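You operate a simulated robot arm through the tools that you are given. There is no shell and no other tool. Be economical: measure what you need, move in short steps, check, and stop when the job is done.

The job below is to be done with a simulated robot arm. You get a single attempt, and the scene is never put back.

Task
Flatten the bent Merry sign on the warm plate at its printed heat.
Fine: flat lid on till the display says done, no scorching; then heat dial to off and the lid back on the dark grey mat.

It is judged by the outcome, as a careful person would: the job done as asked, and still so three seconds after it is handed in. It fails if anything else is knocked over, pushed out of place, dropped, spilled or broken. A push-on lid holds only when it is set on centred and level and pressed home; a screw cap is set on level and turned clockwise until tight.

Robot
A 6-joint arm with a two-finger parallel gripper, fixed in place. Base frame: the origin is at the foot of the arm, x ahead of it, y to its left, z up; the work surface is at about z = 880. Units: mm, degrees, N and s.
With the tool pointing down near the work surface it reaches from about 360 to 760 mm from the base axis. Its first joint turns from -66.0 to 66.0 degrees. Payload 2.45 kg.
The tool frame sits at the grasp point between the pads (the TCP): z along the fingers, y along the line on which they close. The tips reach 24 mm beyond it. The gripper opens to 68 mm. The fingers are 17 mm wide and 10 mm thick; the gripper's body (40 by 70 mm) begins 41 mm behind the TCP.
Orientation is told as [roll, pitch, yaw] about the base's x, y, z axes, in that order, counted from this pose: with the fingers straight down and closing along the base's y, the tool's x points along the base's -x, its y along +y and its z along -z.

Tools
- The arm moves only by the tool drive_tool. Its argument "series" is one flat list of numbers, 7 for each row, row after row: the shift along the tool's x, y, z in units of 25 mm (1.0 is 25 mm), then the turn, a rotation vector about the tool's x, y, z in units of 4 degrees (1.0 is 4 degrees), then the opening, from 0 (shut) to 1 (fully open). In form: [x, y, z, rx, ry, rz, jaw, x, y, z, rx, ry, rz, jaw, ...]. A call has 1 to 20 rows; each row shifts and turns the commanded pose from where the row before left it, along the tool's axes as they then stand. A call with a number of a shift or a turn outside -1 to 1 is refused whole. Rows are played at 5 a second. More than 50 mm and 8.6 degrees between two rows, or a gripper value outside its range, and nothing of the call is played. Where a pose cannot be reached the arm comes as near as it can. A force on the tool above 40 N (or 10 N above the force at the start of the call, whichever is more), or a blocked arm, ends the call early, and 0.2 s more pass. The fingers move at their own pace (about 108 mm/s each) and stop on an object; they squeeze with about 39 N. The grip force told is the motor's: it shows also when the fingers shut on nothing. Time passes only in rows, and 0.2 s behind the last, so rows that do not move let the fingers close. It gives the time, the measured TCP pose, the force on the tool (base axes), the opening and the grip force at its end, in the units of the frame above (readings bear some noise).
- Cameras (640 x 400 px; columns grow to the right, rows downward): "scene" is fixed at [173, 404.2, 1468.4]; the picture's right is [-0.70, -0.72, 0.00], its down [-0.43, 0.41, -0.80] and it looks along [0.58, -0.56, -0.59] (base axes); focal length 256 px, centre (320, 200). "wrist" rides on the gripper at [84, 11, -75] in the tool frame; the picture's right is [-0.13, 0.99, 0.00], its down [-0.60, -0.08, -0.79] and it looks along [-0.79, -0.10, 0.61] (tool axes); focal length 251 px, centre (320, 200). There is no depth. A picture from a camera that has moved, and an enlarged one, comes with that camera's place and axes in the base frame and with its lens. The place of the scene camera against the robot may be out by one fixed shift of up to 18 mm in any direction.
- get_image(camera): a new picture of that camera. The clock stands still meanwhile.
- zoom(camera, box): a new picture of the part [left, top, right, bottom] of that camera's present view, enlarged. The clock stands still meanwhile.
- job_done(): hands the job in; it is judged then, once.

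Go step by step. Nothing tells you positions but the pictures and the camera data: compare them with the known pose of the tool, close in by small moves and look again before you grip or let go. The budget is 120 turns and 84 pictures, counting those below and the enlarged ones. Unless the task says otherwise, let go and move clear before handing in, and close with one line.

The tools are called after ">>>" as a command line: name --argument value ..., lists and objects as JSON in quotes. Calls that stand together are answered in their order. drive_tool: Moves the arm, as the interface text tells. Its arguments: {"type":"object","properties":{"series":{"type":"array","items":{"type":"number"}}},"required":["series"]} The other tools are called the same way: get_image (camera) takes a picture; zoom (camera, box) takes an enlarged picture of a part of a camera's view; job_done () hands the job in.

At the start:

```text
clock: 0.0
tool_pos: [476.8, 161.5, 1275.2]
orientation: [0.0, -0.1, 0.1]
force: [0.0, 0.2, 0.0]
finger_gap: 67.8
gripper_force: 0.0
```

scene: 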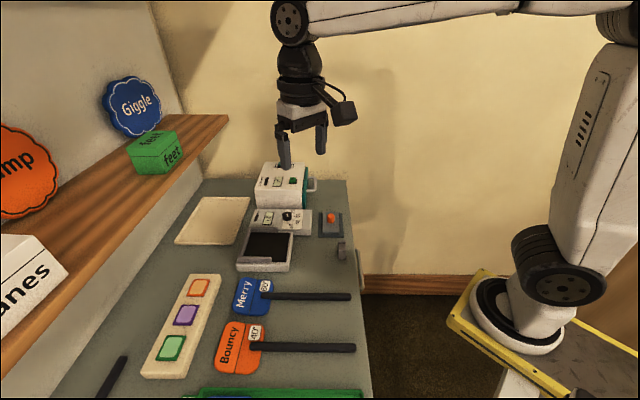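
wrist: 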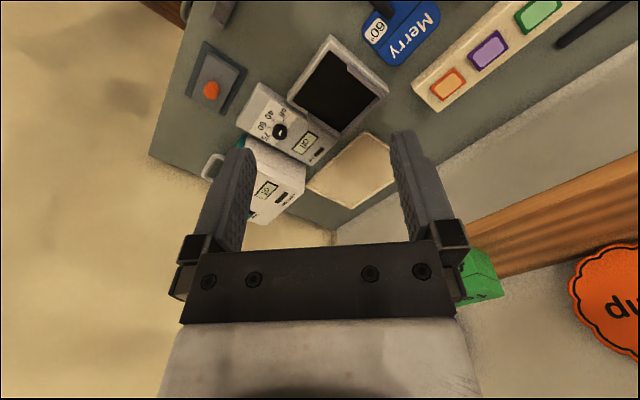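

I see signs with black handles, a warm plate with a dial, a box device, a cream mat and a switch. I'll look closer first.

>>> zoom --camera "scene" --box '[160, 150, 380, 290]'

>>> zoom --camera "scene" --box '[80, 260, 380, 400]'

>>> zoom --camera "wrist" --box '[160, 0, 460, 230]'

```text
2.86 times, centred on (270, 220) of scene
camera zoom: at [173.0, 404.2, 1468.4], right [-0.7, -0.72, 0.0], down [-0.43, 0.41, -0.8], along [0.58, -0.56, -0.59], focal length 730 px, centre (463, 143)
```

zoom: 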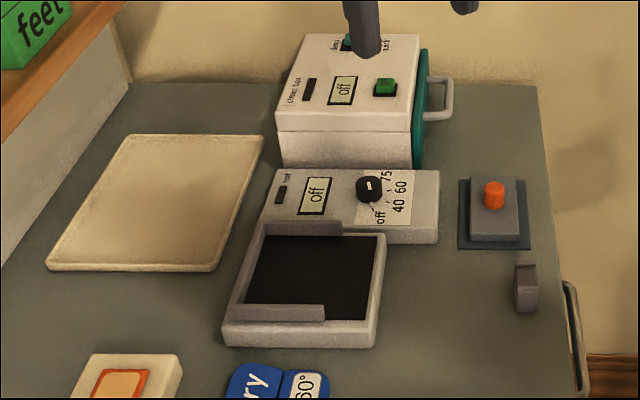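

```text
2.13 times, centred on (230, 330) of scene
camera zoom: at [173.0, 404.2, 1468.4], right [-0.7, -0.72, 0.0], down [-0.43, 0.41, -0.8], along [0.58, -0.56, -0.59], focal length 545 px, centre (512, -77)
```

zoom: 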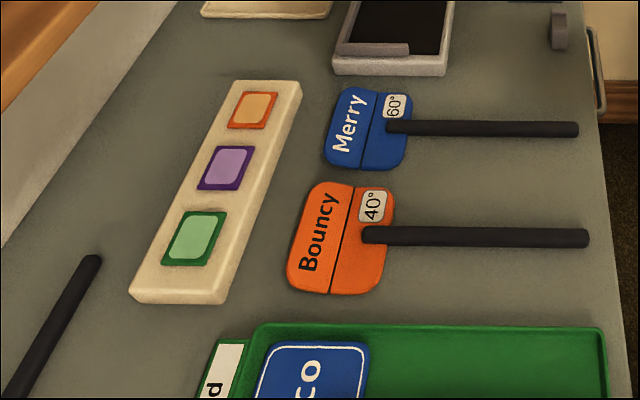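

```text
1.74 times, centred on (310, 115) of wrist
camera zoom: at [392.4, 171.8, 1350.9], right [0.13, 0.99, 0.0], down [0.6, -0.08, 0.79], along [0.79, -0.1, -0.61], focal length 437 px, centre (337, 348)
```

zoom: 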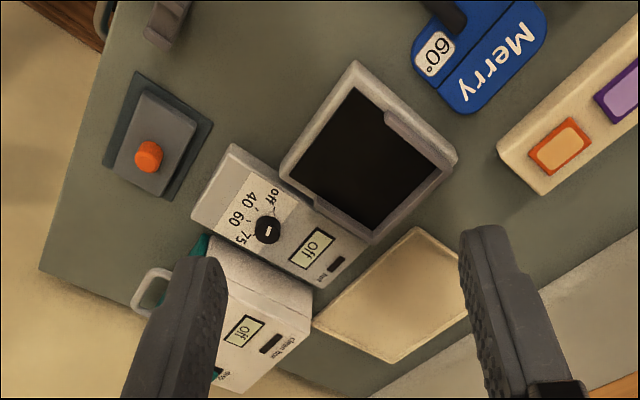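

The dark grey mat carries the orange-knobbed grey lid, the warm plate has an off/40/60/75 dial, and Merry's printed heat is 60°. I'll turn the tool by 45° above the Merry handle and look closer.

>>> drive_tool --series '[0, 0, 1, 0, 0, -1, 1, 0, 0, 1, 0, 0, -1, 1, 0, 0, 1, 0, 0, -1, 1, 0, 0, 1, 0, 0, -1, 1, 0, 0, 1, 0, 0, -1, 1, 0, 0, 1, 0, 0, -1, 1, 0, 0, 1, 0, 0, -1, 1, 0, 0, 0, 0, 0, -1, 1, 0, 0, 0, 0, 0, -1, 1, 0, 0, 0, 0, 0, -1, 1, 0, 0, 0, 0, 0, -1, 1, 0, 0, 0, 0, 0, -0.25, 1]'

>>> get_image --camera "wrist"

```text
clock: 2.6
tool_pos: [476.9, 161.2, 1099.5]
orientation: [-0.1, -0.1, 45.0]
force: [0.4, 0.3, 0.3]
finger_gap: 68.0
gripper_force: 0.1
```

```text
78 pictures are left
camera wrist: at [409.8, 109.5, 1175.4], right [-0.61, 0.79, 0.0], down [0.48, 0.37, 0.79], along [0.63, 0.48, -0.61], focal length 251 px, centre (320, 200)
```

wrist: 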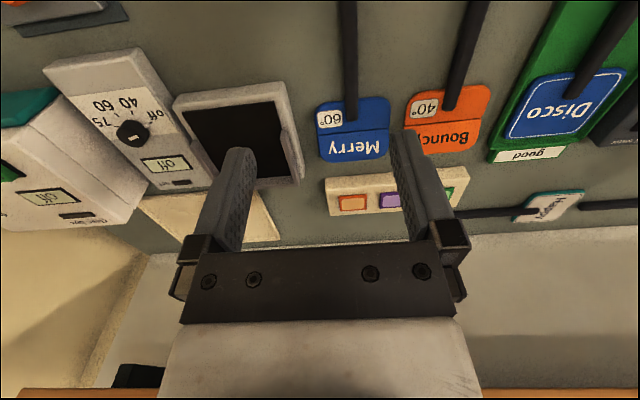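

The rod lies along the tool's x axis, about 24 mm to the side. I'll move over the plate and dial for a closer look at the geometry before gripping.

>>> zoom --camera "wrist" --box '[40, 0, 320, 210]'

>>> zoom --camera "wrist" --box '[280, 0, 480, 180]'

```text
1.90 times, centred on (180, 105) of wrist
camera zoom: at [409.8, 109.5, 1175.4], right [-0.61, 0.79, 0.0], down [0.48, 0.37, 0.79], along [0.63, 0.48, -0.61], focal length 479 px, centre (587, 381)
```

zoom: 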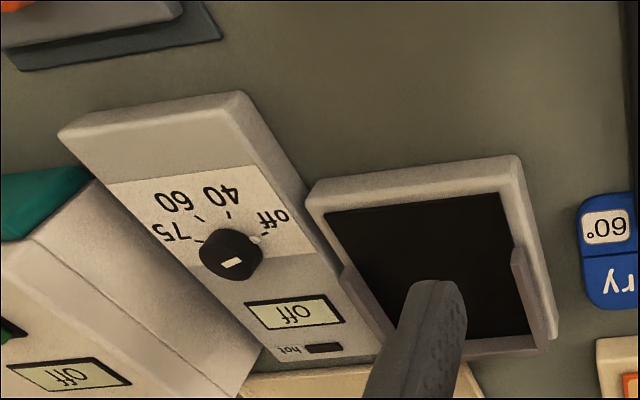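

```text
2.22 times, centred on (380, 90) of wrist
camera zoom: at [409.8, 109.5, 1175.4], right [-0.61, 0.79, 0.0], down [0.48, 0.37, 0.79], along [0.63, 0.48, -0.61], focal length 559 px, centre (187, 444)
```

zoom: 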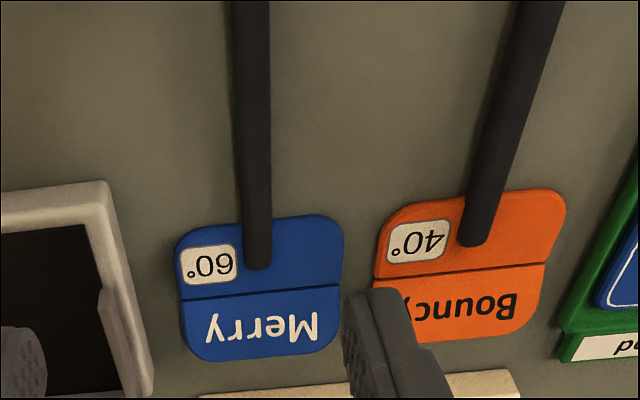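

Merry's sign is centred near (552, 276) and the plate about 150 mm from it along tool −y. Next I look at the lid and dial from nearer.

>>> drive_tool --series '[0, -1, 0, 0, 0, 0, 1, 0, -1, 0, 0, 0, 0, 1, 0.6, -1, 0, 0, 0, 0, 1, 1, -1, 0, 0, 0, 0, 1, 0, -1, 0, 0, 0, 0, 1, 0, -1, 0, 0, 0, 0, 1, 0, -1, 0, 0, 0, 0, 1]'

>>> get_image --camera "wrist"

>>> zoom --camera "scene" --box '[230, 180, 360, 280]'

```text
clock: 4.2
tool_pos: [570.8, 10.3, 1097.9]
orientation: [-0.1, -0.1, 44.9]
force: [-0.9, 0.6, 0.6]
finger_gap: 68.1
gripper_force: 0.1
```

```text
75 pictures are left
camera wrist: at [505.1, -41.8, 1174.1], right [-0.61, 0.79, 0.0], down [0.48, 0.37, 0.79], along [0.63, 0.48, -0.61], focal length 251 px, centre (320, 200)
```

wrist: 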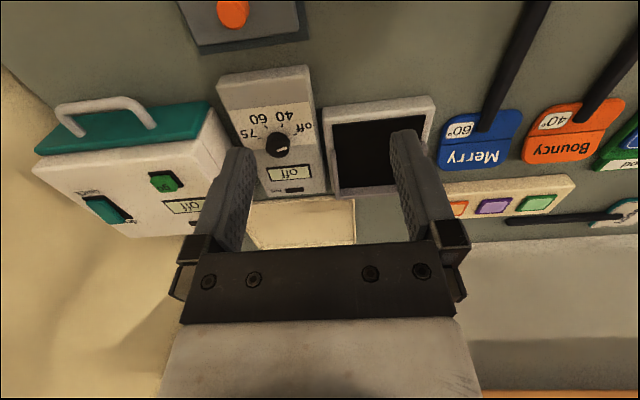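

```text
4.00 times, centred on (295, 230) of scene
camera zoom: at [173.0, 404.2, 1468.4], right [-0.7, -0.72, 0.0], down [-0.43, 0.41, -0.8], along [0.58, -0.56, -0.59], focal length 1022 px, centre (420, 80)
```

zoom: 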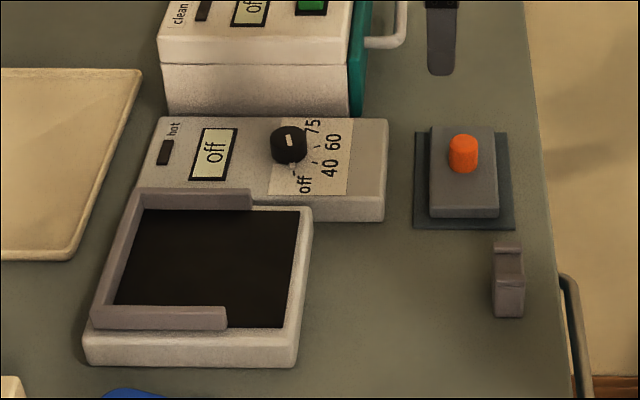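

The plate has a U-shaped rail open toward the robot, and a small grey rest that seems to carry the handle. I back off to see the rest and lid.

>>> drive_tool --series '[1, 0, 0, 0, 0, 0, 1, 1, 0, 0, 0, 0, 0, 1, 1, 0, 0, 0, 0, 0, 1, 1, 0, 0, 0, 0, 0, 1]'

>>> get_image --camera "wrist"

>>> zoom --camera "wrist" --box '[180, 0, 500, 200]'

```text
clock: 5.2
tool_pos: [499.0, -62.2, 1101.3]
orientation: [-0.1, 0.0, 44.9]
force: [0.7, 0.3, -0.1]
finger_gap: 68.2
gripper_force: 0.2
```

```text
73 pictures are left
camera wrist: at [432.7, -114.3, 1176.5], right [-0.61, 0.79, 0.0], down [0.48, 0.37, 0.79], along [0.63, 0.48, -0.61], focal length 251 px, centre (320, 200)
```

wrist: 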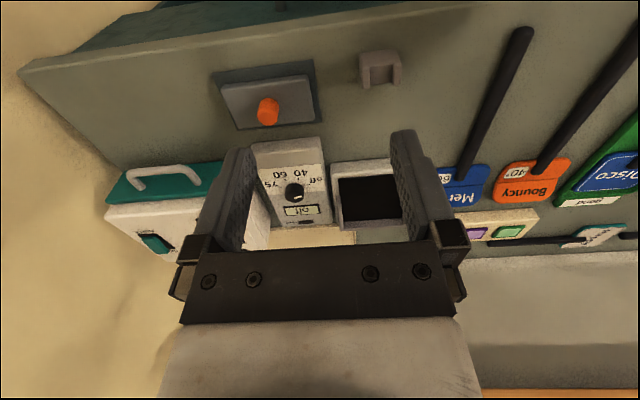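

```text
2.00 times, centred on (340, 100) of wrist
camera zoom: at [432.7, -114.3, 1176.5], right [-0.61, 0.79, 0.0], down [0.48, 0.37, 0.79], along [0.63, 0.48, -0.61], focal length 503 px, centre (280, 400)
```

zoom: 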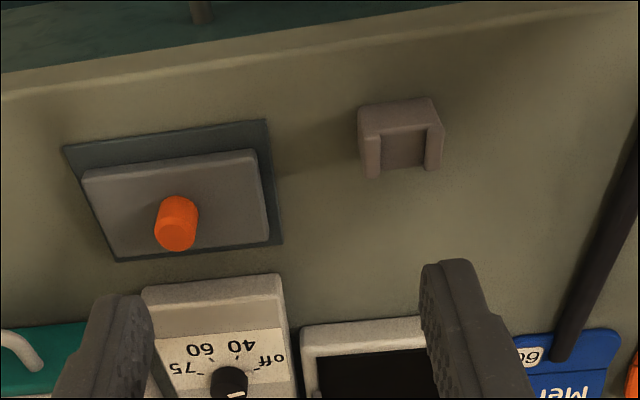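

The rest is a U-notch at n≈−341 (across the rod direction), in line with the plate centre. I go to the Merry rod to grip it between rest and plate distance (around (476,196)).

>>> drive_tool --series '[-1, 1, 0, 0, 0, 0, 1, -1, 1, 0, 0, 0, 0, 1, -1, 1, 0, 0, 0, 0, 1, -1, 1, 0, 0, 0, 0, 1, -1, 1, 0, 0, 0, 0, 1, -1, 1, 0, 0, 0, 0, 1, -0.65, 1, 0, 0, 0, 0, 1, 0, 0.95, 0, 0, 0, 0, 1, 0, 0, 1, 0, 0, 0, 1, 0, 0, 1, 0, 0, 0, 1, 0, 0, 1, 0, 0, 0, 1, 0, 0, 1, 0, 0, 0, 1, 0, 0, 1, 0, 0, 0, 0.8]'

>>> get_image --camera "wrist"

>>> get_image --camera "scene"

```text
clock: 8.0
tool_pos: [477.3, 195.8, 973.0]
orientation: [-0.1, -0.2, 45.0]
force: [0.0, -0.3, -0.4]
finger_gap: 54.2
gripper_force: 0.2
```

```text
71 pictures are left
camera wrist: at [410.6, 144.4, 1049.5], right [-0.61, 0.79, 0.0], down [0.48, 0.37, 0.79], along [0.63, 0.48, -0.61], focal length 251 px, centre (320, 200)
```

wrist: 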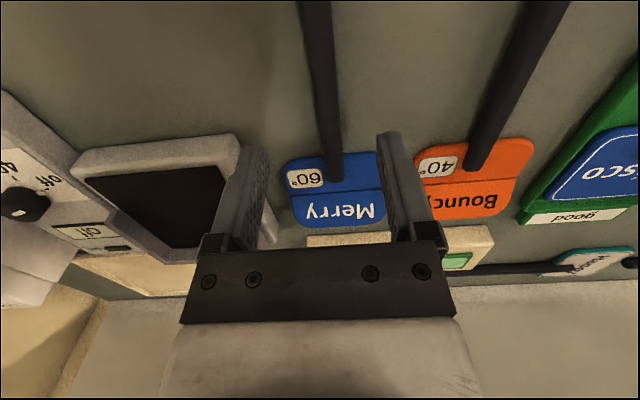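

```text
70 pictures are left
```

scene: 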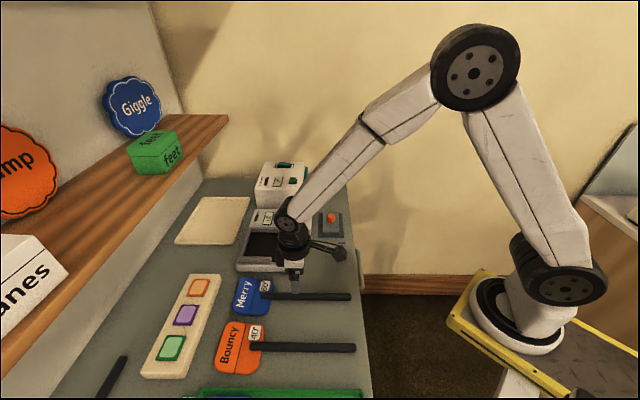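

The Merry rod lies between the fingers, about 3 mm off centre. I descend and grip it.

>>> drive_tool --series '[0, 0.12, 1, 0, 0, 0, 0.8, 0, 0, 1, 0, 0, 0, 0.8, 0, 0, 0.6, 0, 0, 0, 0.8, 0, 0, 0, 0, 0, 0, 0.8]'

>>> get_image --camera "wrist"

```text
clock: 9.0
tool_pos: [477.4, 199.9, 909.0]
orientation: [0.0, -0.1, 45.1]
force: [1.0, -0.3, -0.5]
finger_gap: 54.5
gripper_force: 0.1
```

```text
69 pictures are left
camera wrist: at [411.6, 146.5, 985.2], right [-0.61, 0.79, 0.0], down [0.48, 0.37, 0.79], along [0.63, 0.48, -0.61], focal length 251 px, centre (320, 200)
```

wrist: 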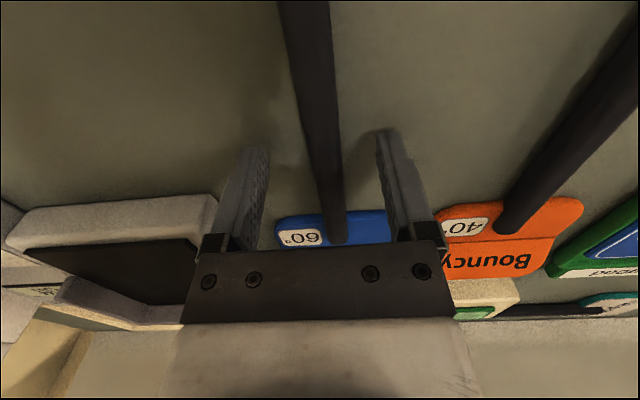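

The rod is between the fingers; closing the jaws now.

>>> drive_tool --series '[0, 0, 0.1, 0, 0, 0, 0, 0, 0, 0, 0, 0, 0, 0, 0, 0, 0, 0, 0, 0, 0]'

>>> zoom --camera "scene" --box '[220, 230, 380, 330]'

```text
clock: 9.8
tool_pos: [477.7, 199.0, 908.3]
orientation: [-0.2, -0.1, 45.0]
force: [-0.8, -3.7, 13.8]
finger_gap: 15.1
gripper_force: 33.9
```

```text
4.00 times, centred on (300, 280) of scene
camera zoom: at [172.8, 404.0, 1468.5], right [-0.7, -0.72, 0.0], down [-0.43, 0.41, -0.8], along [0.58, -0.56, -0.59], focal length 1022 px, centre (400, -120)
```

zoom: 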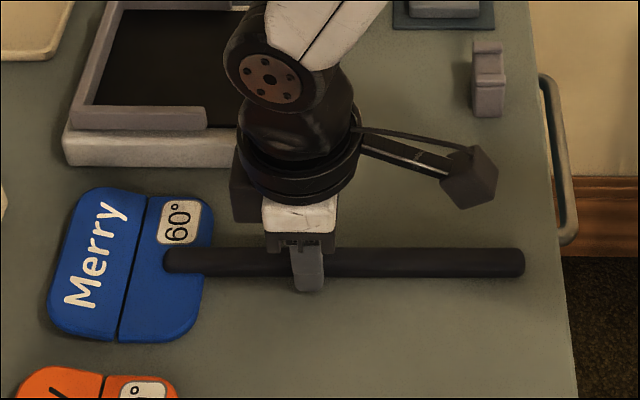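

The rod (15 mm) is held. Lifting about 75 mm and checking for slip or droop.

>>> drive_tool --series '[0, 0, -0.3, 0, 0, 0, 0, 0, 0, -0.7, 0, 0, 0, 0, 0, 0, -1, 0, 0, 0, 0, 0, 0, -1, 0, 0, 0, 0, 0, 0, 0, 0, 0, 0, 0]'

>>> get_image --camera "wrist"

>>> zoom --camera "scene" --box '[220, 200, 380, 300]'

```text
clock: 11.0
tool_pos: [476.1, 198.3, 980.6]
orientation: [-0.1, -0.1, 44.9]
force: [0.3, 0.2, -1.1]
finger_gap: 15.2
gripper_force: 34.2
```

```text
67 pictures are left
camera wrist: at [409.7, 146.4, 1057.1], right [-0.61, 0.79, 0.0], down [0.48, 0.37, 0.79], along [0.63, 0.48, -0.61], focal length 251 px, centre (320, 200)
```

wrist: 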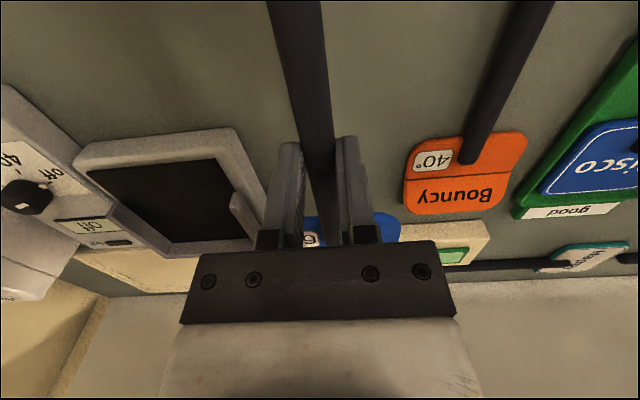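

```text
4.00 times, centred on (300, 250) of scene
camera zoom: at [173.0, 404.2, 1468.4], right [-0.7, -0.72, 0.0], down [-0.43, 0.41, -0.8], along [0.58, -0.56, -0.59], focal length 1022 px, centre (400, 0)
```

zoom: 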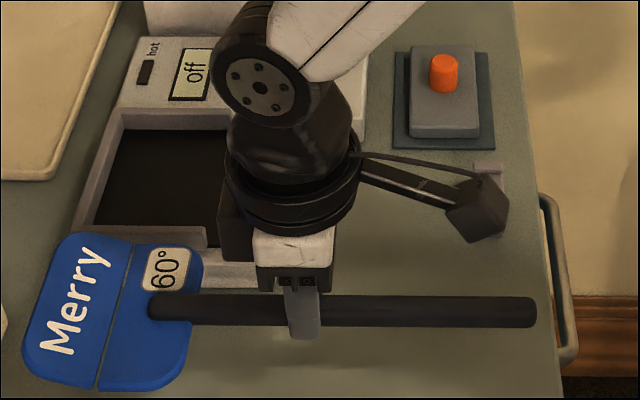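

The sign is held level. I carry it sideways about 145 mm to the plate's centre line, staying high.

>>> drive_tool --series '[0, -0.8, 0, 0, 0, 0, 0, 0, -1, 0, 0, 0, 0, 0, 0, -1, 0, 0, 0, 0, 0, 0, -1, 0, 0, 0, 0, 0, 0, -1, 0, 0, 0, 0, 0, 0.12, -0.98, 0, 0, 0, 0, 0, 0, 0, 0, 0, 0, 0, 0]'

>>> get_image --camera "wrist"

>>> zoom --camera "scene" --box '[220, 180, 380, 280]'

```text
clock: 12.6
tool_pos: [575.6, 93.0, 985.3]
orientation: [-0.1, -0.1, 45.0]
force: [-0.1, 0.3, 0.3]
finger_gap: 15.0
gripper_force: 34.4
```

```text
65 pictures are left
camera wrist: at [509.2, 40.7, 1059.6], right [-0.61, 0.79, 0.0], down [0.48, 0.37, 0.79], along [0.63, 0.48, -0.61], focal length 251 px, centre (320, 200)
```

wrist: 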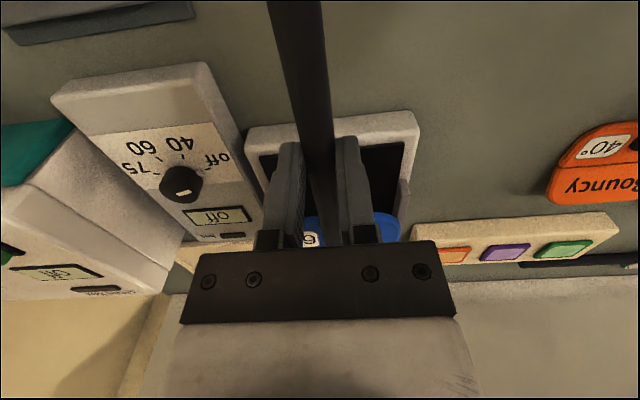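

```text
4.00 times, centred on (300, 230) of scene
camera zoom: at [173.0, 404.1, 1468.4], right [-0.7, -0.72, 0.0], down [-0.43, 0.41, -0.8], along [0.58, -0.56, -0.59], focal length 1022 px, centre (400, 80)
```

zoom: 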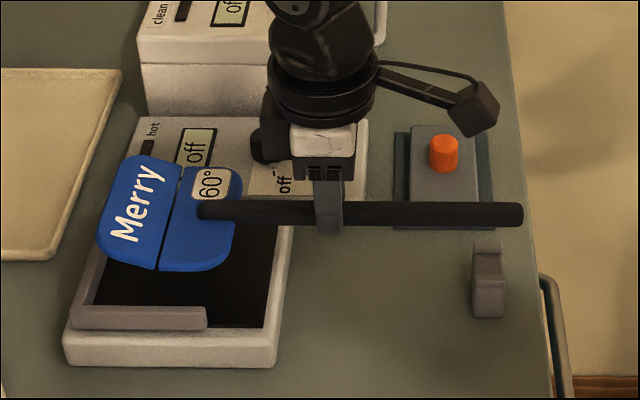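

Rod n = −341 matches the plate centre. I descend to about 40 mm above and look at the clearance.

>>> drive_tool --series '[0, 0, 0.8, 0, 0, 0, 0, 0, 0, 0.8, 0, 0, 0, 0, 0, 0, 0, 0, 0, 0, 0]'

>>> zoom --camera "scene" --box '[220, 180, 380, 280]'

>>> get_image --camera "wrist"

```text
clock: 13.4
tool_pos: [575.8, 94.8, 942.9]
orientation: [-0.1, -0.1, 45.0]
force: [-0.4, -0.1, -0.4]
finger_gap: 14.8
gripper_force: 34.8
```

```text
4.00 times, centred on (300, 230) of scene
camera zoom: at [173.0, 404.2, 1468.4], right [-0.7, -0.72, 0.0], down [-0.43, 0.41, -0.8], along [0.58, -0.56, -0.59], focal length 1022 px, centre (400, 80)
```

zoom: 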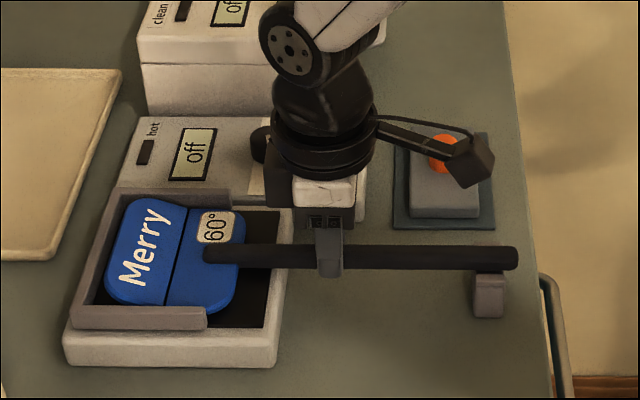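

```text
62 pictures are left
camera wrist: at [508.6, 42.6, 1018.4], right [-0.61, 0.79, 0.0], down [0.48, 0.37, 0.79], along [0.63, 0.48, -0.61], focal length 251 px, centre (320, 200)
```

wrist: 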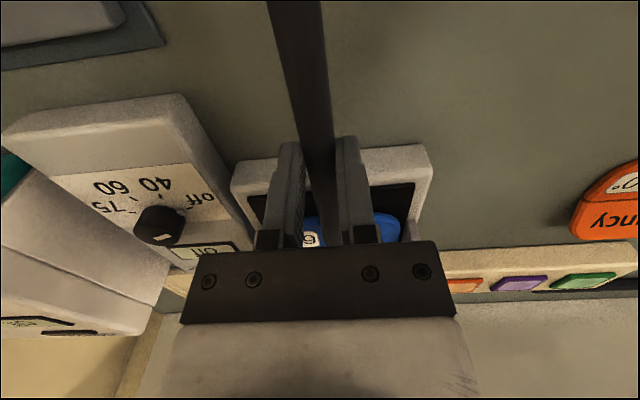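

The sign is well between the rails and the rod is above the rest notch. Lowering gently.

>>> drive_tool --series '[0, 0, 0.2, 0, 0, 0, 0, 0, 0, 0.2, 0, 0, 0, 0, 0, 0, 0, 0, 0, 0, 0]'

>>> zoom --camera "scene" --box '[220, 180, 380, 280]'

```text
clock: 14.2
tool_pos: [577.6, 95.4, 935.0]
orientation: [-0.3, -0.6, 45.1]
force: [1.6, 7.2, 27.2]
finger_gap: 14.8
gripper_force: 34.1
```

```text
4.00 times, centred on (300, 230) of scene
camera zoom: at [172.5, 404.3, 1468.4], right [-0.7, -0.72, 0.0], down [-0.43, 0.41, -0.8], along [0.58, -0.56, -0.59], focal length 1022 px, centre (400, 80)
```

zoom: 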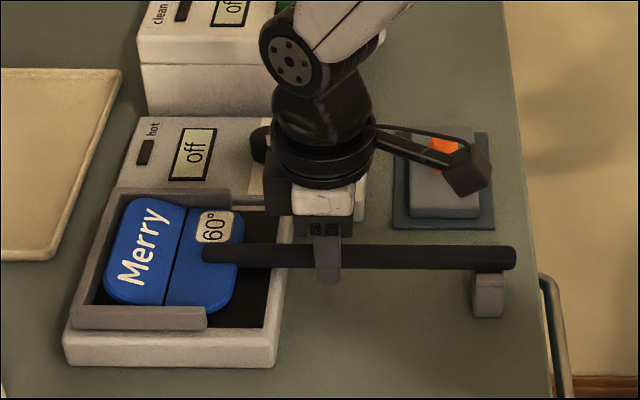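

Contact with about 27 N. I back up a hair and let go with a small opening.

>>> drive_tool --series '[0, 0, -0.1, 0, 0, 0, 0, 0, 0, 0, 0, 0, 0, 0, 0, 0, 0, 0, 0, 0, 0.35, 0, 0, 0, 0, 0, 0, 0.4, 0, 0, 0, 0, 0, 0, 0.4]'

>>> zoom --camera "scene" --box '[220, 180, 380, 280]'

>>> get_image --camera "wrist"

```text
clock: 15.4
tool_pos: [576.0, 94.0, 934.0]
orientation: [0.1, -0.1, 44.9]
force: [0.2, 1.0, -0.2]
finger_gap: 27.0
gripper_force: 0.1
```

```text
4.00 times, centred on (300, 230) of scene
camera zoom: at [173.0, 404.2, 1468.4], right [-0.7, -0.72, 0.0], down [-0.43, 0.41, -0.8], along [0.58, -0.56, -0.59], focal length 1022 px, centre (400, 80)
```

zoom: 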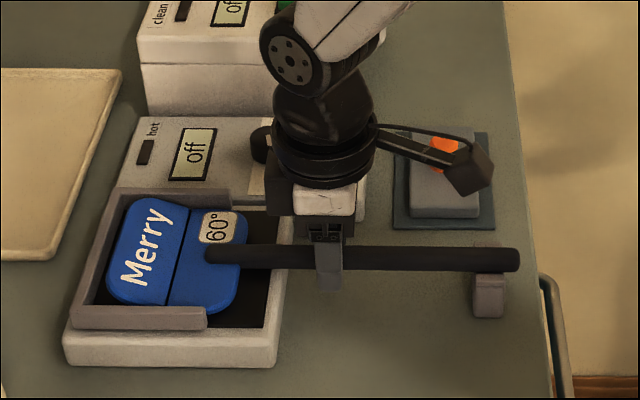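

```text
59 pictures are left
camera wrist: at [509.0, 42.4, 1010.8], right [-0.61, 0.79, 0.0], down [0.48, 0.37, 0.79], along [0.63, 0.48, -0.61], focal length 251 px, centre (320, 200)
```

wrist: 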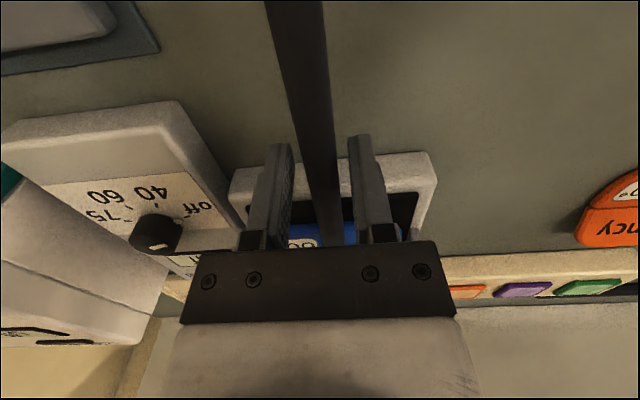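

The sign lies in the U with its handle on the rest. I rise and go over the lid knob (about (611,−57)).

>>> drive_tool --series '[0, 0, -1, 0, 0, 0, 0.4, 0, 0, -1, 0, 0, 0, 0.4, 0, 0, -1, 0, 0, 0, 0.4, 1, -1, 0, 0, 0, 0, 0.7, 1, -1, 0, 0, 0, 0, 0.7, 1, -1, 0, 0, 0, 0, 0.7, 0.28, -1, 0, 0, 0, 0, 0.7, 0, -1, 0, 0, 0, 0, 0.7, 0, -0.25, 0, 0, 0, 0, 0.7, 0, 0, 0, 0, 0, 0, 0.7]'

>>> get_image --camera "wrist"

>>> zoom --camera "scene" --box '[220, 180, 380, 280]'

```text
clock: 17.6
tool_pos: [611.2, -53.7, 1010.3]
orientation: [-0.1, -0.2, 44.9]
force: [-0.5, 0.0, 0.3]
finger_gap: 47.3
gripper_force: 0.1
```

```text
58 pictures are left
camera wrist: at [545.6, -107.4, 1086.3], right [-0.61, 0.79, 0.0], down [0.48, 0.37, 0.79], along [0.63, 0.48, -0.61], focal length 251 px, centre (320, 200)
```

wrist: 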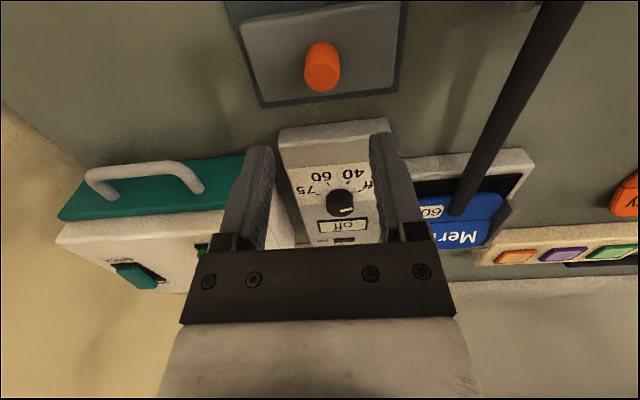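

```text
4.00 times, centred on (300, 230) of scene
camera zoom: at [173.0, 404.1, 1468.4], right [-0.7, -0.72, 0.0], down [-0.43, 0.41, -0.8], along [0.58, -0.56, -0.59], focal length 1022 px, centre (400, 80)
```

zoom: 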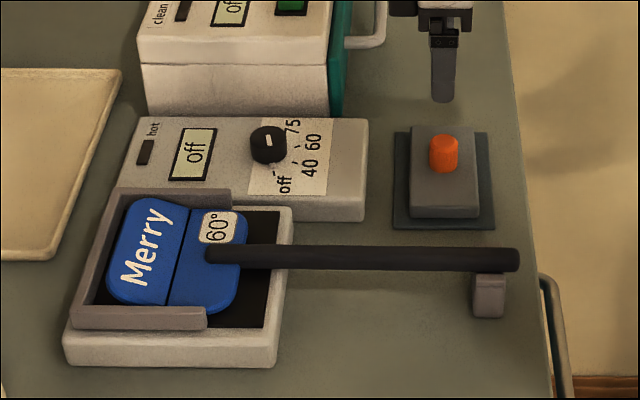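

The sign is in place; I need precise sizes of the lid versus the rail opening, so I zoom on both.

>>> zoom --camera "scene" --box '[230, 220, 300, 275]'

>>> zoom --camera "scene" --box '[300, 195, 370, 250]'

```text
7.27 times, centred on (265, 248) of scene
camera zoom: at [173.0, 404.1, 1468.4], right [-0.7, -0.72, 0.0], down [-0.43, 0.41, -0.8], along [0.58, -0.56, -0.59], focal length 1859 px, centre (720, -146)
```

zoom: 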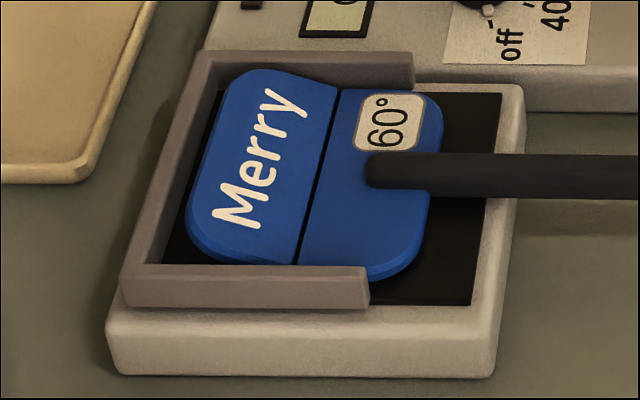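

```text
7.27 times, centred on (335, 222) of scene
camera zoom: at [173.0, 404.1, 1468.4], right [-0.7, -0.72, 0.0], down [-0.43, 0.41, -0.8], along [0.58, -0.56, -0.59], focal length 1859 px, centre (211, 36)
```

zoom: 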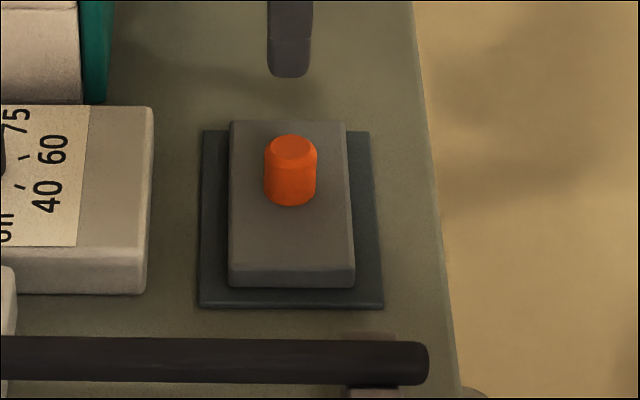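

The lid is about 55 × 102 mm and the rail opening about 110 mm, so it fits between rod end and rail back wall with about 4 mm clearance per side. I descend onto the orange knob.

>>> drive_tool --series '[0.17, -0.05, 1, 0, 0, 0, 0.7, 0, 0, 1, 0, 0, 0, 0.7, 0, 0, 0, 0, 0, 0, 0.7]'

>>> get_image --camera "wrist"

>>> zoom --camera "scene" --box '[300, 195, 370, 250]'

```text
clock: 18.4
tool_pos: [608.7, -60.3, 960.6]
orientation: [-0.1, -0.2, 45.0]
force: [-0.1, 0.2, 1.0]
finger_gap: 47.5
gripper_force: 0.0
```

```text
54 pictures are left
camera wrist: at [542.2, -111.8, 1036.0], right [-0.61, 0.79, 0.0], down [0.48, 0.37, 0.79], along [0.63, 0.48, -0.61], focal length 251 px, centre (320, 200)
```

wrist: 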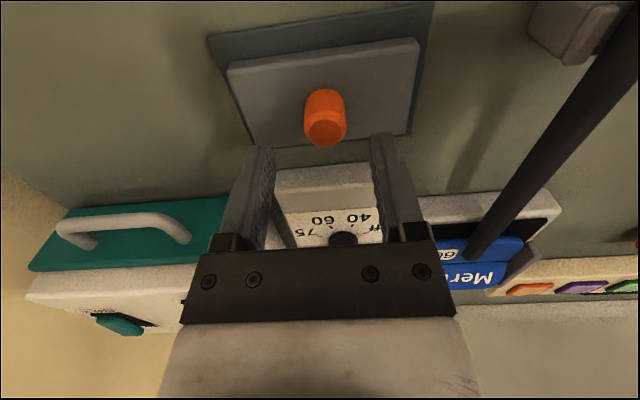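

```text
7.27 times, centred on (335, 222) of scene
camera zoom: at [173.0, 404.2, 1468.4], right [-0.7, -0.72, 0.0], down [-0.43, 0.41, -0.8], along [0.58, -0.56, -0.59], focal length 1859 px, centre (211, 36)
```

zoom: 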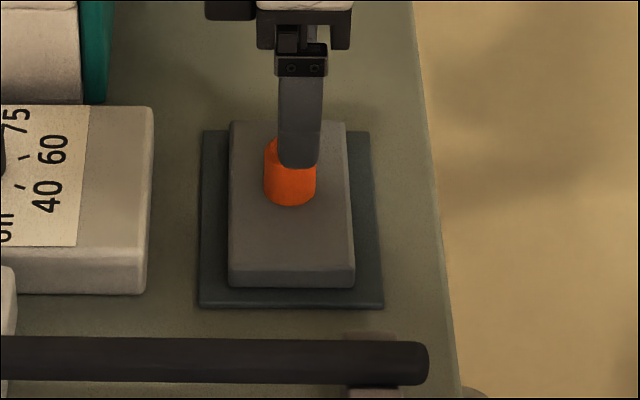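

Alignment is within 2–3 mm. Lowering over the knob and closing.

>>> drive_tool --series '[-0.05, 0.06, 0.6, 0, 0, 0, 0.7, 0, 0, 0.6, 0, 0, 0, 0.7, 0, 0, 0, 0, 0, 0, 0.7, 0, 0, 0, 0, 0, 0, 0, 0, 0, 0, 0, 0, 0, 0, 0, 0, 0, 0, 0, 0, 0]'

>>> zoom --camera "scene" --box '[300, 195, 370, 250]'

```text
clock: 19.8
tool_pos: [608.1, -57.7, 931.3]
orientation: [0.0, -0.1, 45.0]
force: [-0.5, 1.2, 0.1]
finger_gap: 22.9
gripper_force: 39.2
```

```text
7.27 times, centred on (335, 222) of scene
camera zoom: at [173.0, 404.2, 1468.3], right [-0.7, -0.72, 0.0], down [-0.43, 0.41, -0.8], along [0.58, -0.56, -0.59], focal length 1859 px, centre (211, 36)
```

zoom: 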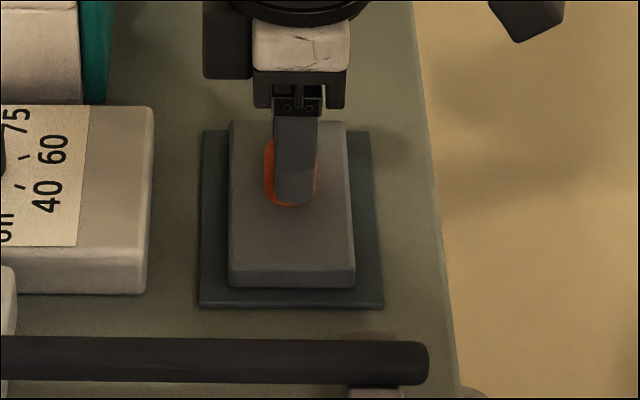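

Knob gripped (22.9 mm), home pose noted as (608.1, −57.7, 931.3). Lifting.

>>> drive_tool --series '[0, 0, -0.4, 0, 0, 0, 0, 0, 0, -1, 0, 0, 0, 0, 0, 0, -1, 0, 0, 0, 0, 0, 0, -0.6, 0, 0, 0, 0, 0, 0, 0, 0, 0, 0, 0]'

>>> zoom --camera "scene" --box '[260, 150, 380, 250]'

>>> get_image --camera "wrist"

```text
clock: 21.0
tool_pos: [607.4, -57.4, 1004.1]
orientation: [0.0, -0.1, 44.9]
force: [-1.3, -0.3, -3.1]
finger_gap: 22.6
gripper_force: 39.0
```

```text
4.00 times, centred on (320, 200) of scene
camera zoom: at [173.1, 404.2, 1468.4], right [-0.7, -0.72, 0.0], down [-0.43, 0.41, -0.8], along [0.58, -0.56, -0.59], focal length 1022 px, centre (320, 200)
```

zoom: 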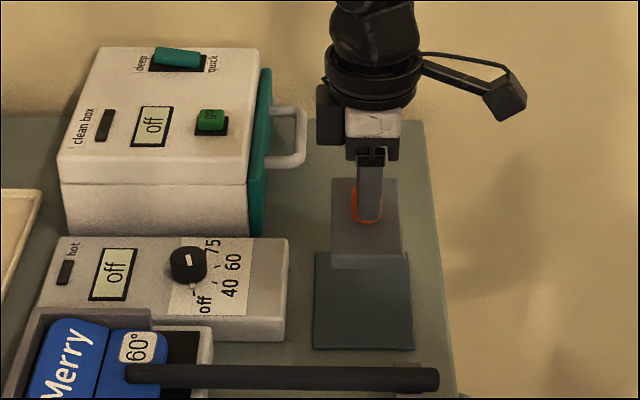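

```text
50 pictures are left
camera wrist: at [541.0, -110.1, 1079.5], right [-0.61, 0.79, 0.0], down [0.48, 0.37, 0.79], along [0.63, 0.48, -0.61], focal length 251 px, centre (320, 200)
```

wrist: 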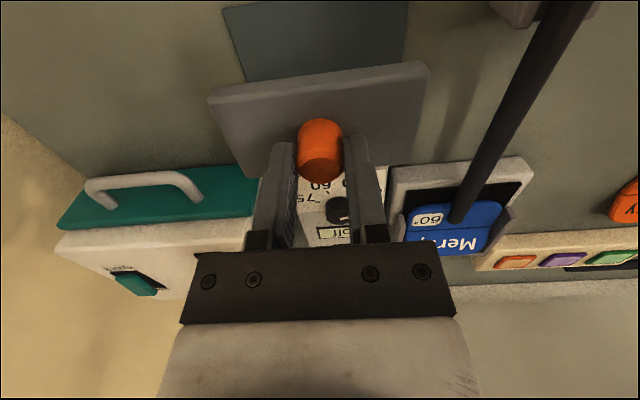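

The lid hangs level. I move it sideways first, then forward over the sign, staying high.

>>> drive_tool --series '[0, 1, 0, 0, 0, 0, 0, 0, 1, 0, 0, 0, 0, 0, 0, 1, 0, 0, 0, 0, 0, 0, 1, 0, 0, 0, 0, 0, 0, 1, 0, 0, 0, 0, 0, -1, 0.16, 0, 0, 0, 0, 0, -1, 0, 0, 0, 0, 0, 0, -1, 0, 0, 0, 0, 0, 0, -1, 0, 0, 0, 0, 0, 0, -1, 0, 0, 0, 0, 0, 0, -1, 0, 0, 0, 0, 0, 0, -1, 0, 0, 0, 0, 0, 0, -1, 0, 0, 0, 0, 0, 0, -0.6, 0, 0, 0, 0, 0, 0, 0, 0, 0, 0, 0, 0, 0]'

>>> zoom --camera "scene" --box '[220, 180, 340, 280]'

>>> get_image --camera "wrist"

```text
clock: 24.2
tool_pos: [667.4, 186.8, 1004.8]
orientation: [0.0, -0.1, 45.0]
force: [-0.1, -0.4, -3.3]
finger_gap: 22.9
gripper_force: 39.0
```

```text
4.00 times, centred on (280, 230) of scene
camera zoom: at [173.1, 404.2, 1468.3], right [-0.7, -0.72, 0.0], down [-0.43, 0.41, -0.8], along [0.58, -0.56, -0.59], focal length 1022 px, centre (480, 80)
```

zoom: 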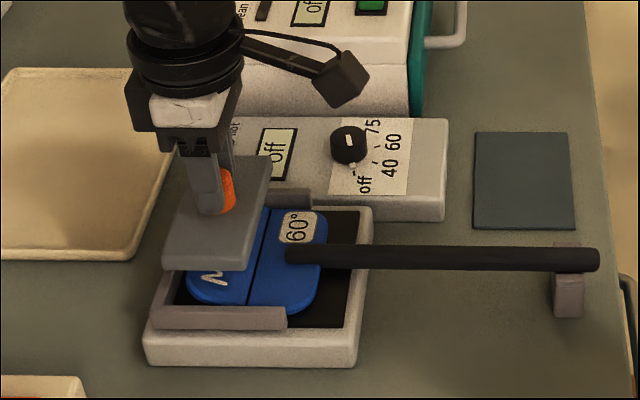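

```text
48 pictures are left
camera wrist: at [601.8, 134.2, 1082.1], right [-0.61, 0.79, 0.0], down [0.48, 0.37, 0.79], along [0.63, 0.48, -0.61], focal length 251 px, centre (320, 200)
```

wrist: 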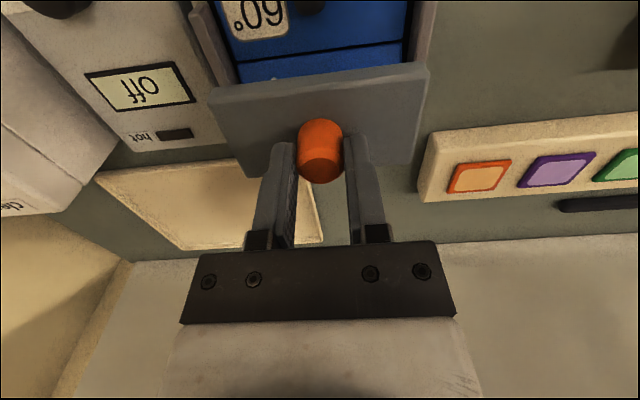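

I zoom into the wrist view to check lid against both rails.

>>> drive_tool --series '[0, 0, 0.7, 0, 0, 0, 0, 0, 0, 0, 0, 0, 0, 0]'

>>> zoom --camera "wrist" --box '[180, 0, 460, 175]'

>>> zoom --camera "scene" --box '[230, 215, 310, 275]'

```text
clock: 24.8
tool_pos: [668.0, 186.1, 988.7]
orientation: [-0.1, -0.1, 45.1]
force: [0.6, -0.2, -2.9]
finger_gap: 22.8
gripper_force: 39.1
```

```text
2.29 times, centred on (320, 88) of wrist
camera zoom: at [601.5, 132.7, 1064.0], right [-0.61, 0.79, 0.0], down [0.48, 0.37, 0.79], along [0.63, 0.48, -0.61], focal length 575 px, centre (320, 457)
```

zoom: 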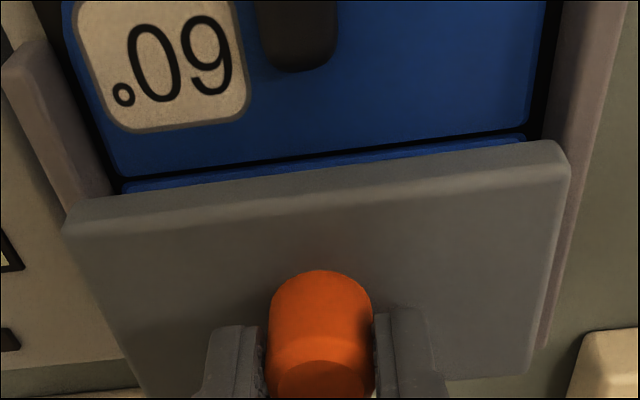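

```text
6.67 times, centred on (270, 245) of scene
camera zoom: at [173.1, 404.2, 1468.3], right [-0.7, -0.72, 0.0], down [-0.43, 0.41, -0.8], along [0.58, -0.56, -0.59], focal length 1704 px, centre (653, -100)
```

zoom: 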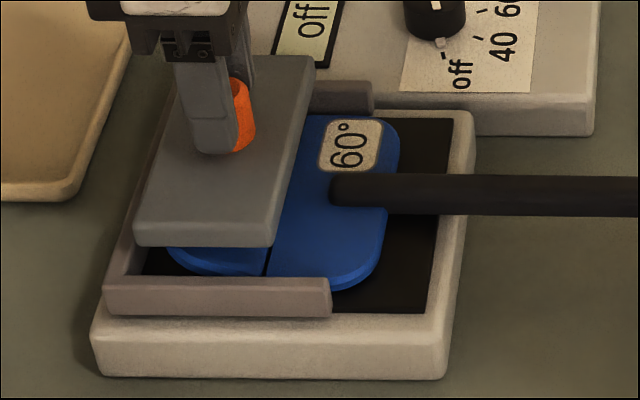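

Sideways the lid is centred (n≈−342). I shift it about 3.5 mm toward the handle and lower more.

>>> drive_tool --series '[0.14, 0, 0.4, 0, 0, 0, 0, 0, 0, 0.4, 0, 0, 0, 0, 0, 0, 0, 0, 0, 0, 0]'

>>> zoom --camera "wrist" --box '[180, 0, 460, 175]'

>>> zoom --camera "scene" --box '[230, 215, 310, 275]'

```text
clock: 25.6
tool_pos: [666.8, 182.1, 970.0]
orientation: [-0.1, -0.1, 45.1]
force: [-0.7, 0.1, 3.1]
finger_gap: 22.9
gripper_force: 38.7
```

```text
2.29 times, centred on (320, 88) of wrist
camera zoom: at [599.8, 130.1, 1044.9], right [-0.61, 0.79, 0.0], down [0.48, 0.37, 0.79], along [0.63, 0.48, -0.61], focal length 575 px, centre (320, 457)
```

zoom: 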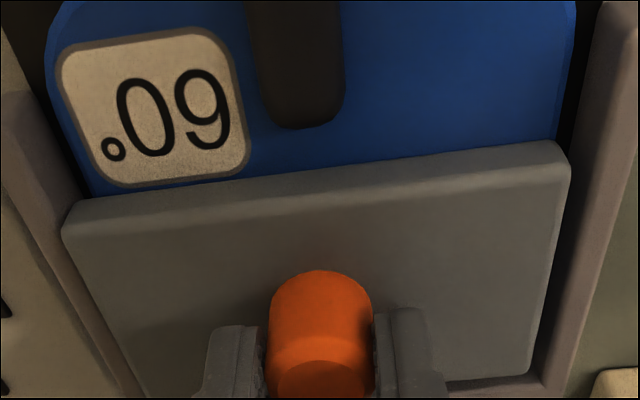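

```text
6.67 times, centred on (270, 245) of scene
camera zoom: at [172.9, 404.1, 1468.4], right [-0.7, -0.72, 0.0], down [-0.43, 0.41, -0.8], along [0.58, -0.56, -0.59], focal length 1704 px, centre (653, -100)
```

zoom: 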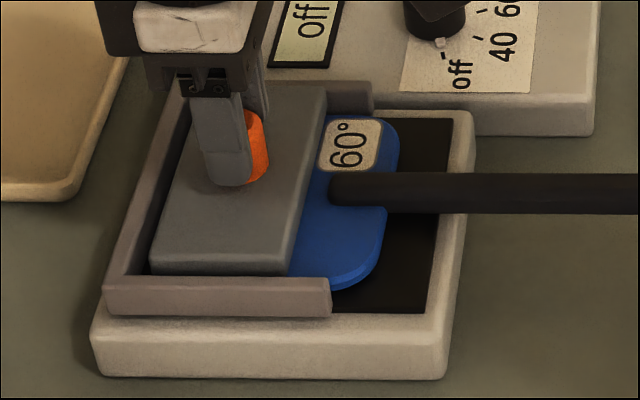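

The lid sits inside the rails and is just touching the bent half. I press slightly further to see how it yields.

>>> drive_tool --series '[0, 0.03, 0.16, 0, 0, 0, 0, 0, 0, 0.16, 0, 0, 0, 0, 0, 0, 0, 0, 0, 0, 0]'

>>> zoom --camera "scene" --box '[230, 215, 310, 275]'

```text
clock: 26.4
tool_pos: [668.7, 184.3, 964.5]
orientation: [-0.4, -0.7, 45.0]
force: [-2.8, 1.8, 33.0]
finger_gap: 22.9
gripper_force: 39.5
```

```text
6.67 times, centred on (270, 245) of scene
camera zoom: at [172.2, 404.0, 1468.5], right [-0.7, -0.72, 0.0], down [-0.43, 0.41, -0.8], along [0.58, -0.56, -0.59], focal length 1704 px, centre (653, -100)
```

zoom: 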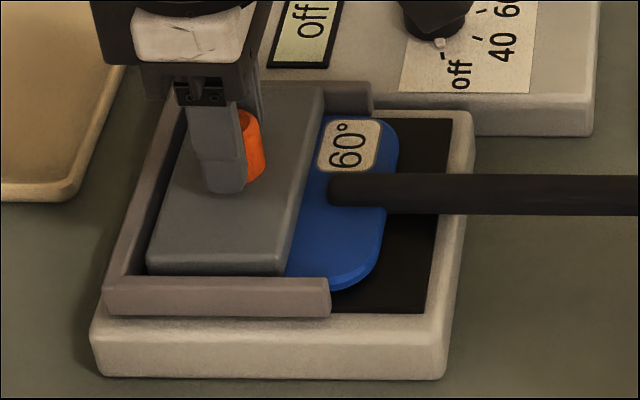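

Firm contact at about 966. I ease up and release.

>>> drive_tool --series '[0, 0, -0.18, 0, 0, 0, 0, 0, 0, 0, 0, 0, 0, 0, 0, 0, 0, 0, 0, 0, 0.5, 0, 0, 0, 0, 0, 0, 0.6, 0, 0, 0, 0, 0, 0, 0.6]'

>>> zoom --camera "scene" --box '[230, 215, 310, 275]'

```text
clock: 27.6
tool_pos: [665.6, 183.2, 965.1]
orientation: [-0.1, 0.0, 45.0]
force: [-0.2, -0.1, -1.4]
finger_gap: 40.9
gripper_force: 0.0
```

```text
6.67 times, centred on (270, 245) of scene
camera zoom: at [173.0, 404.2, 1468.4], right [-0.7, -0.72, 0.0], down [-0.43, 0.41, -0.8], along [0.58, -0.56, -0.59], focal length 1704 px, centre (653, -100)
```

zoom: 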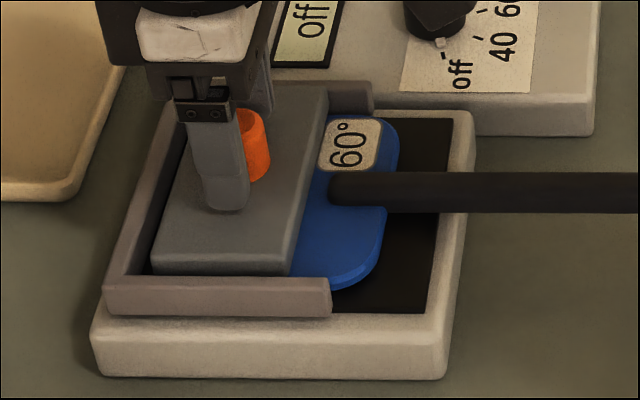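

The lid rests on the sign. I rise and go over to inspect the dial.

>>> drive_tool --series '[0, 0, -1, 0, 0, 0, 0.6, 0, 0, -1, 0, 0, 0, 0.6, 0, 0, -1, 0, 0, 0, 0.6, 1, -1, 0, 0, 0, 0, 0.6, 1, -1, 0, 0, 0, 0, 0.6, 1, -1, 0, 0, 0, 0, 0.6, 0.2, -1, 0, 0, 0, 0, 0.6, 0, -1, 0, 0, 0, 0, 0.6, 0, 0, 0, 0, 0, 0, 0.6]'

>>> get_image --camera "wrist"

>>> zoom --camera "scene" --box '[225, 190, 325, 275]'

```text
clock: 29.6
tool_pos: [698.4, 36.0, 1038.5]
orientation: [-0.1, -0.1, 45.0]
force: [-0.6, 0.8, -0.2]
finger_gap: 40.9
gripper_force: 0.1
```

```text
41 pictures are left
camera wrist: at [631.0, -16.5, 1114.3], right [-0.61, 0.79, 0.0], down [0.48, 0.37, 0.79], along [0.63, 0.48, -0.61], focal length 251 px, centre (320, 200)
```

wrist: 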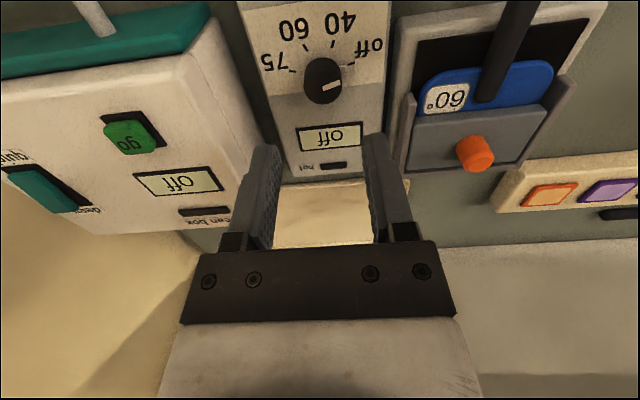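

```text
4.71 times, centred on (275, 232) of scene
camera zoom: at [173.0, 404.1, 1468.4], right [-0.7, -0.72, 0.0], down [-0.43, 0.41, -0.8], along [0.58, -0.56, -0.59], focal length 1203 px, centre (532, 47)
```

zoom: 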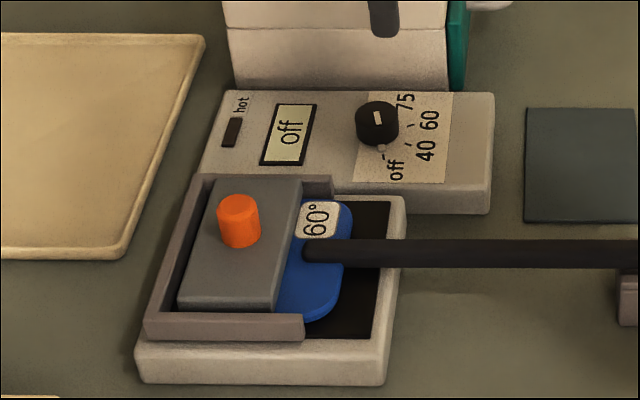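

>>> zoom --camera "wrist" --box '[240, 0, 400, 180]'

```text
2.22 times, centred on (320, 90) of wrist
camera zoom: at [631.0, -16.5, 1114.3], right [-0.61, 0.79, 0.0], down [0.48, 0.37, 0.79], along [0.63, 0.48, -0.61], focal length 559 px, centre (320, 444)
```

zoom: 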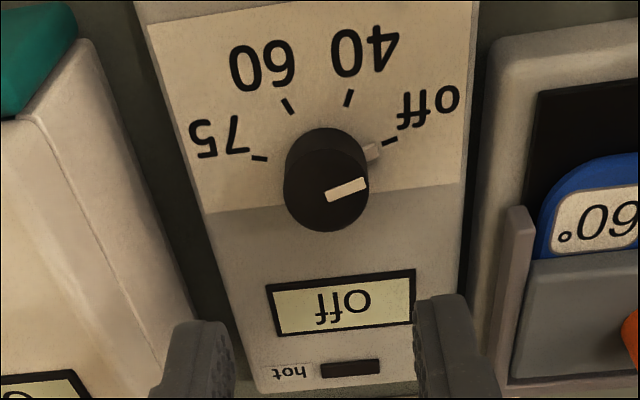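

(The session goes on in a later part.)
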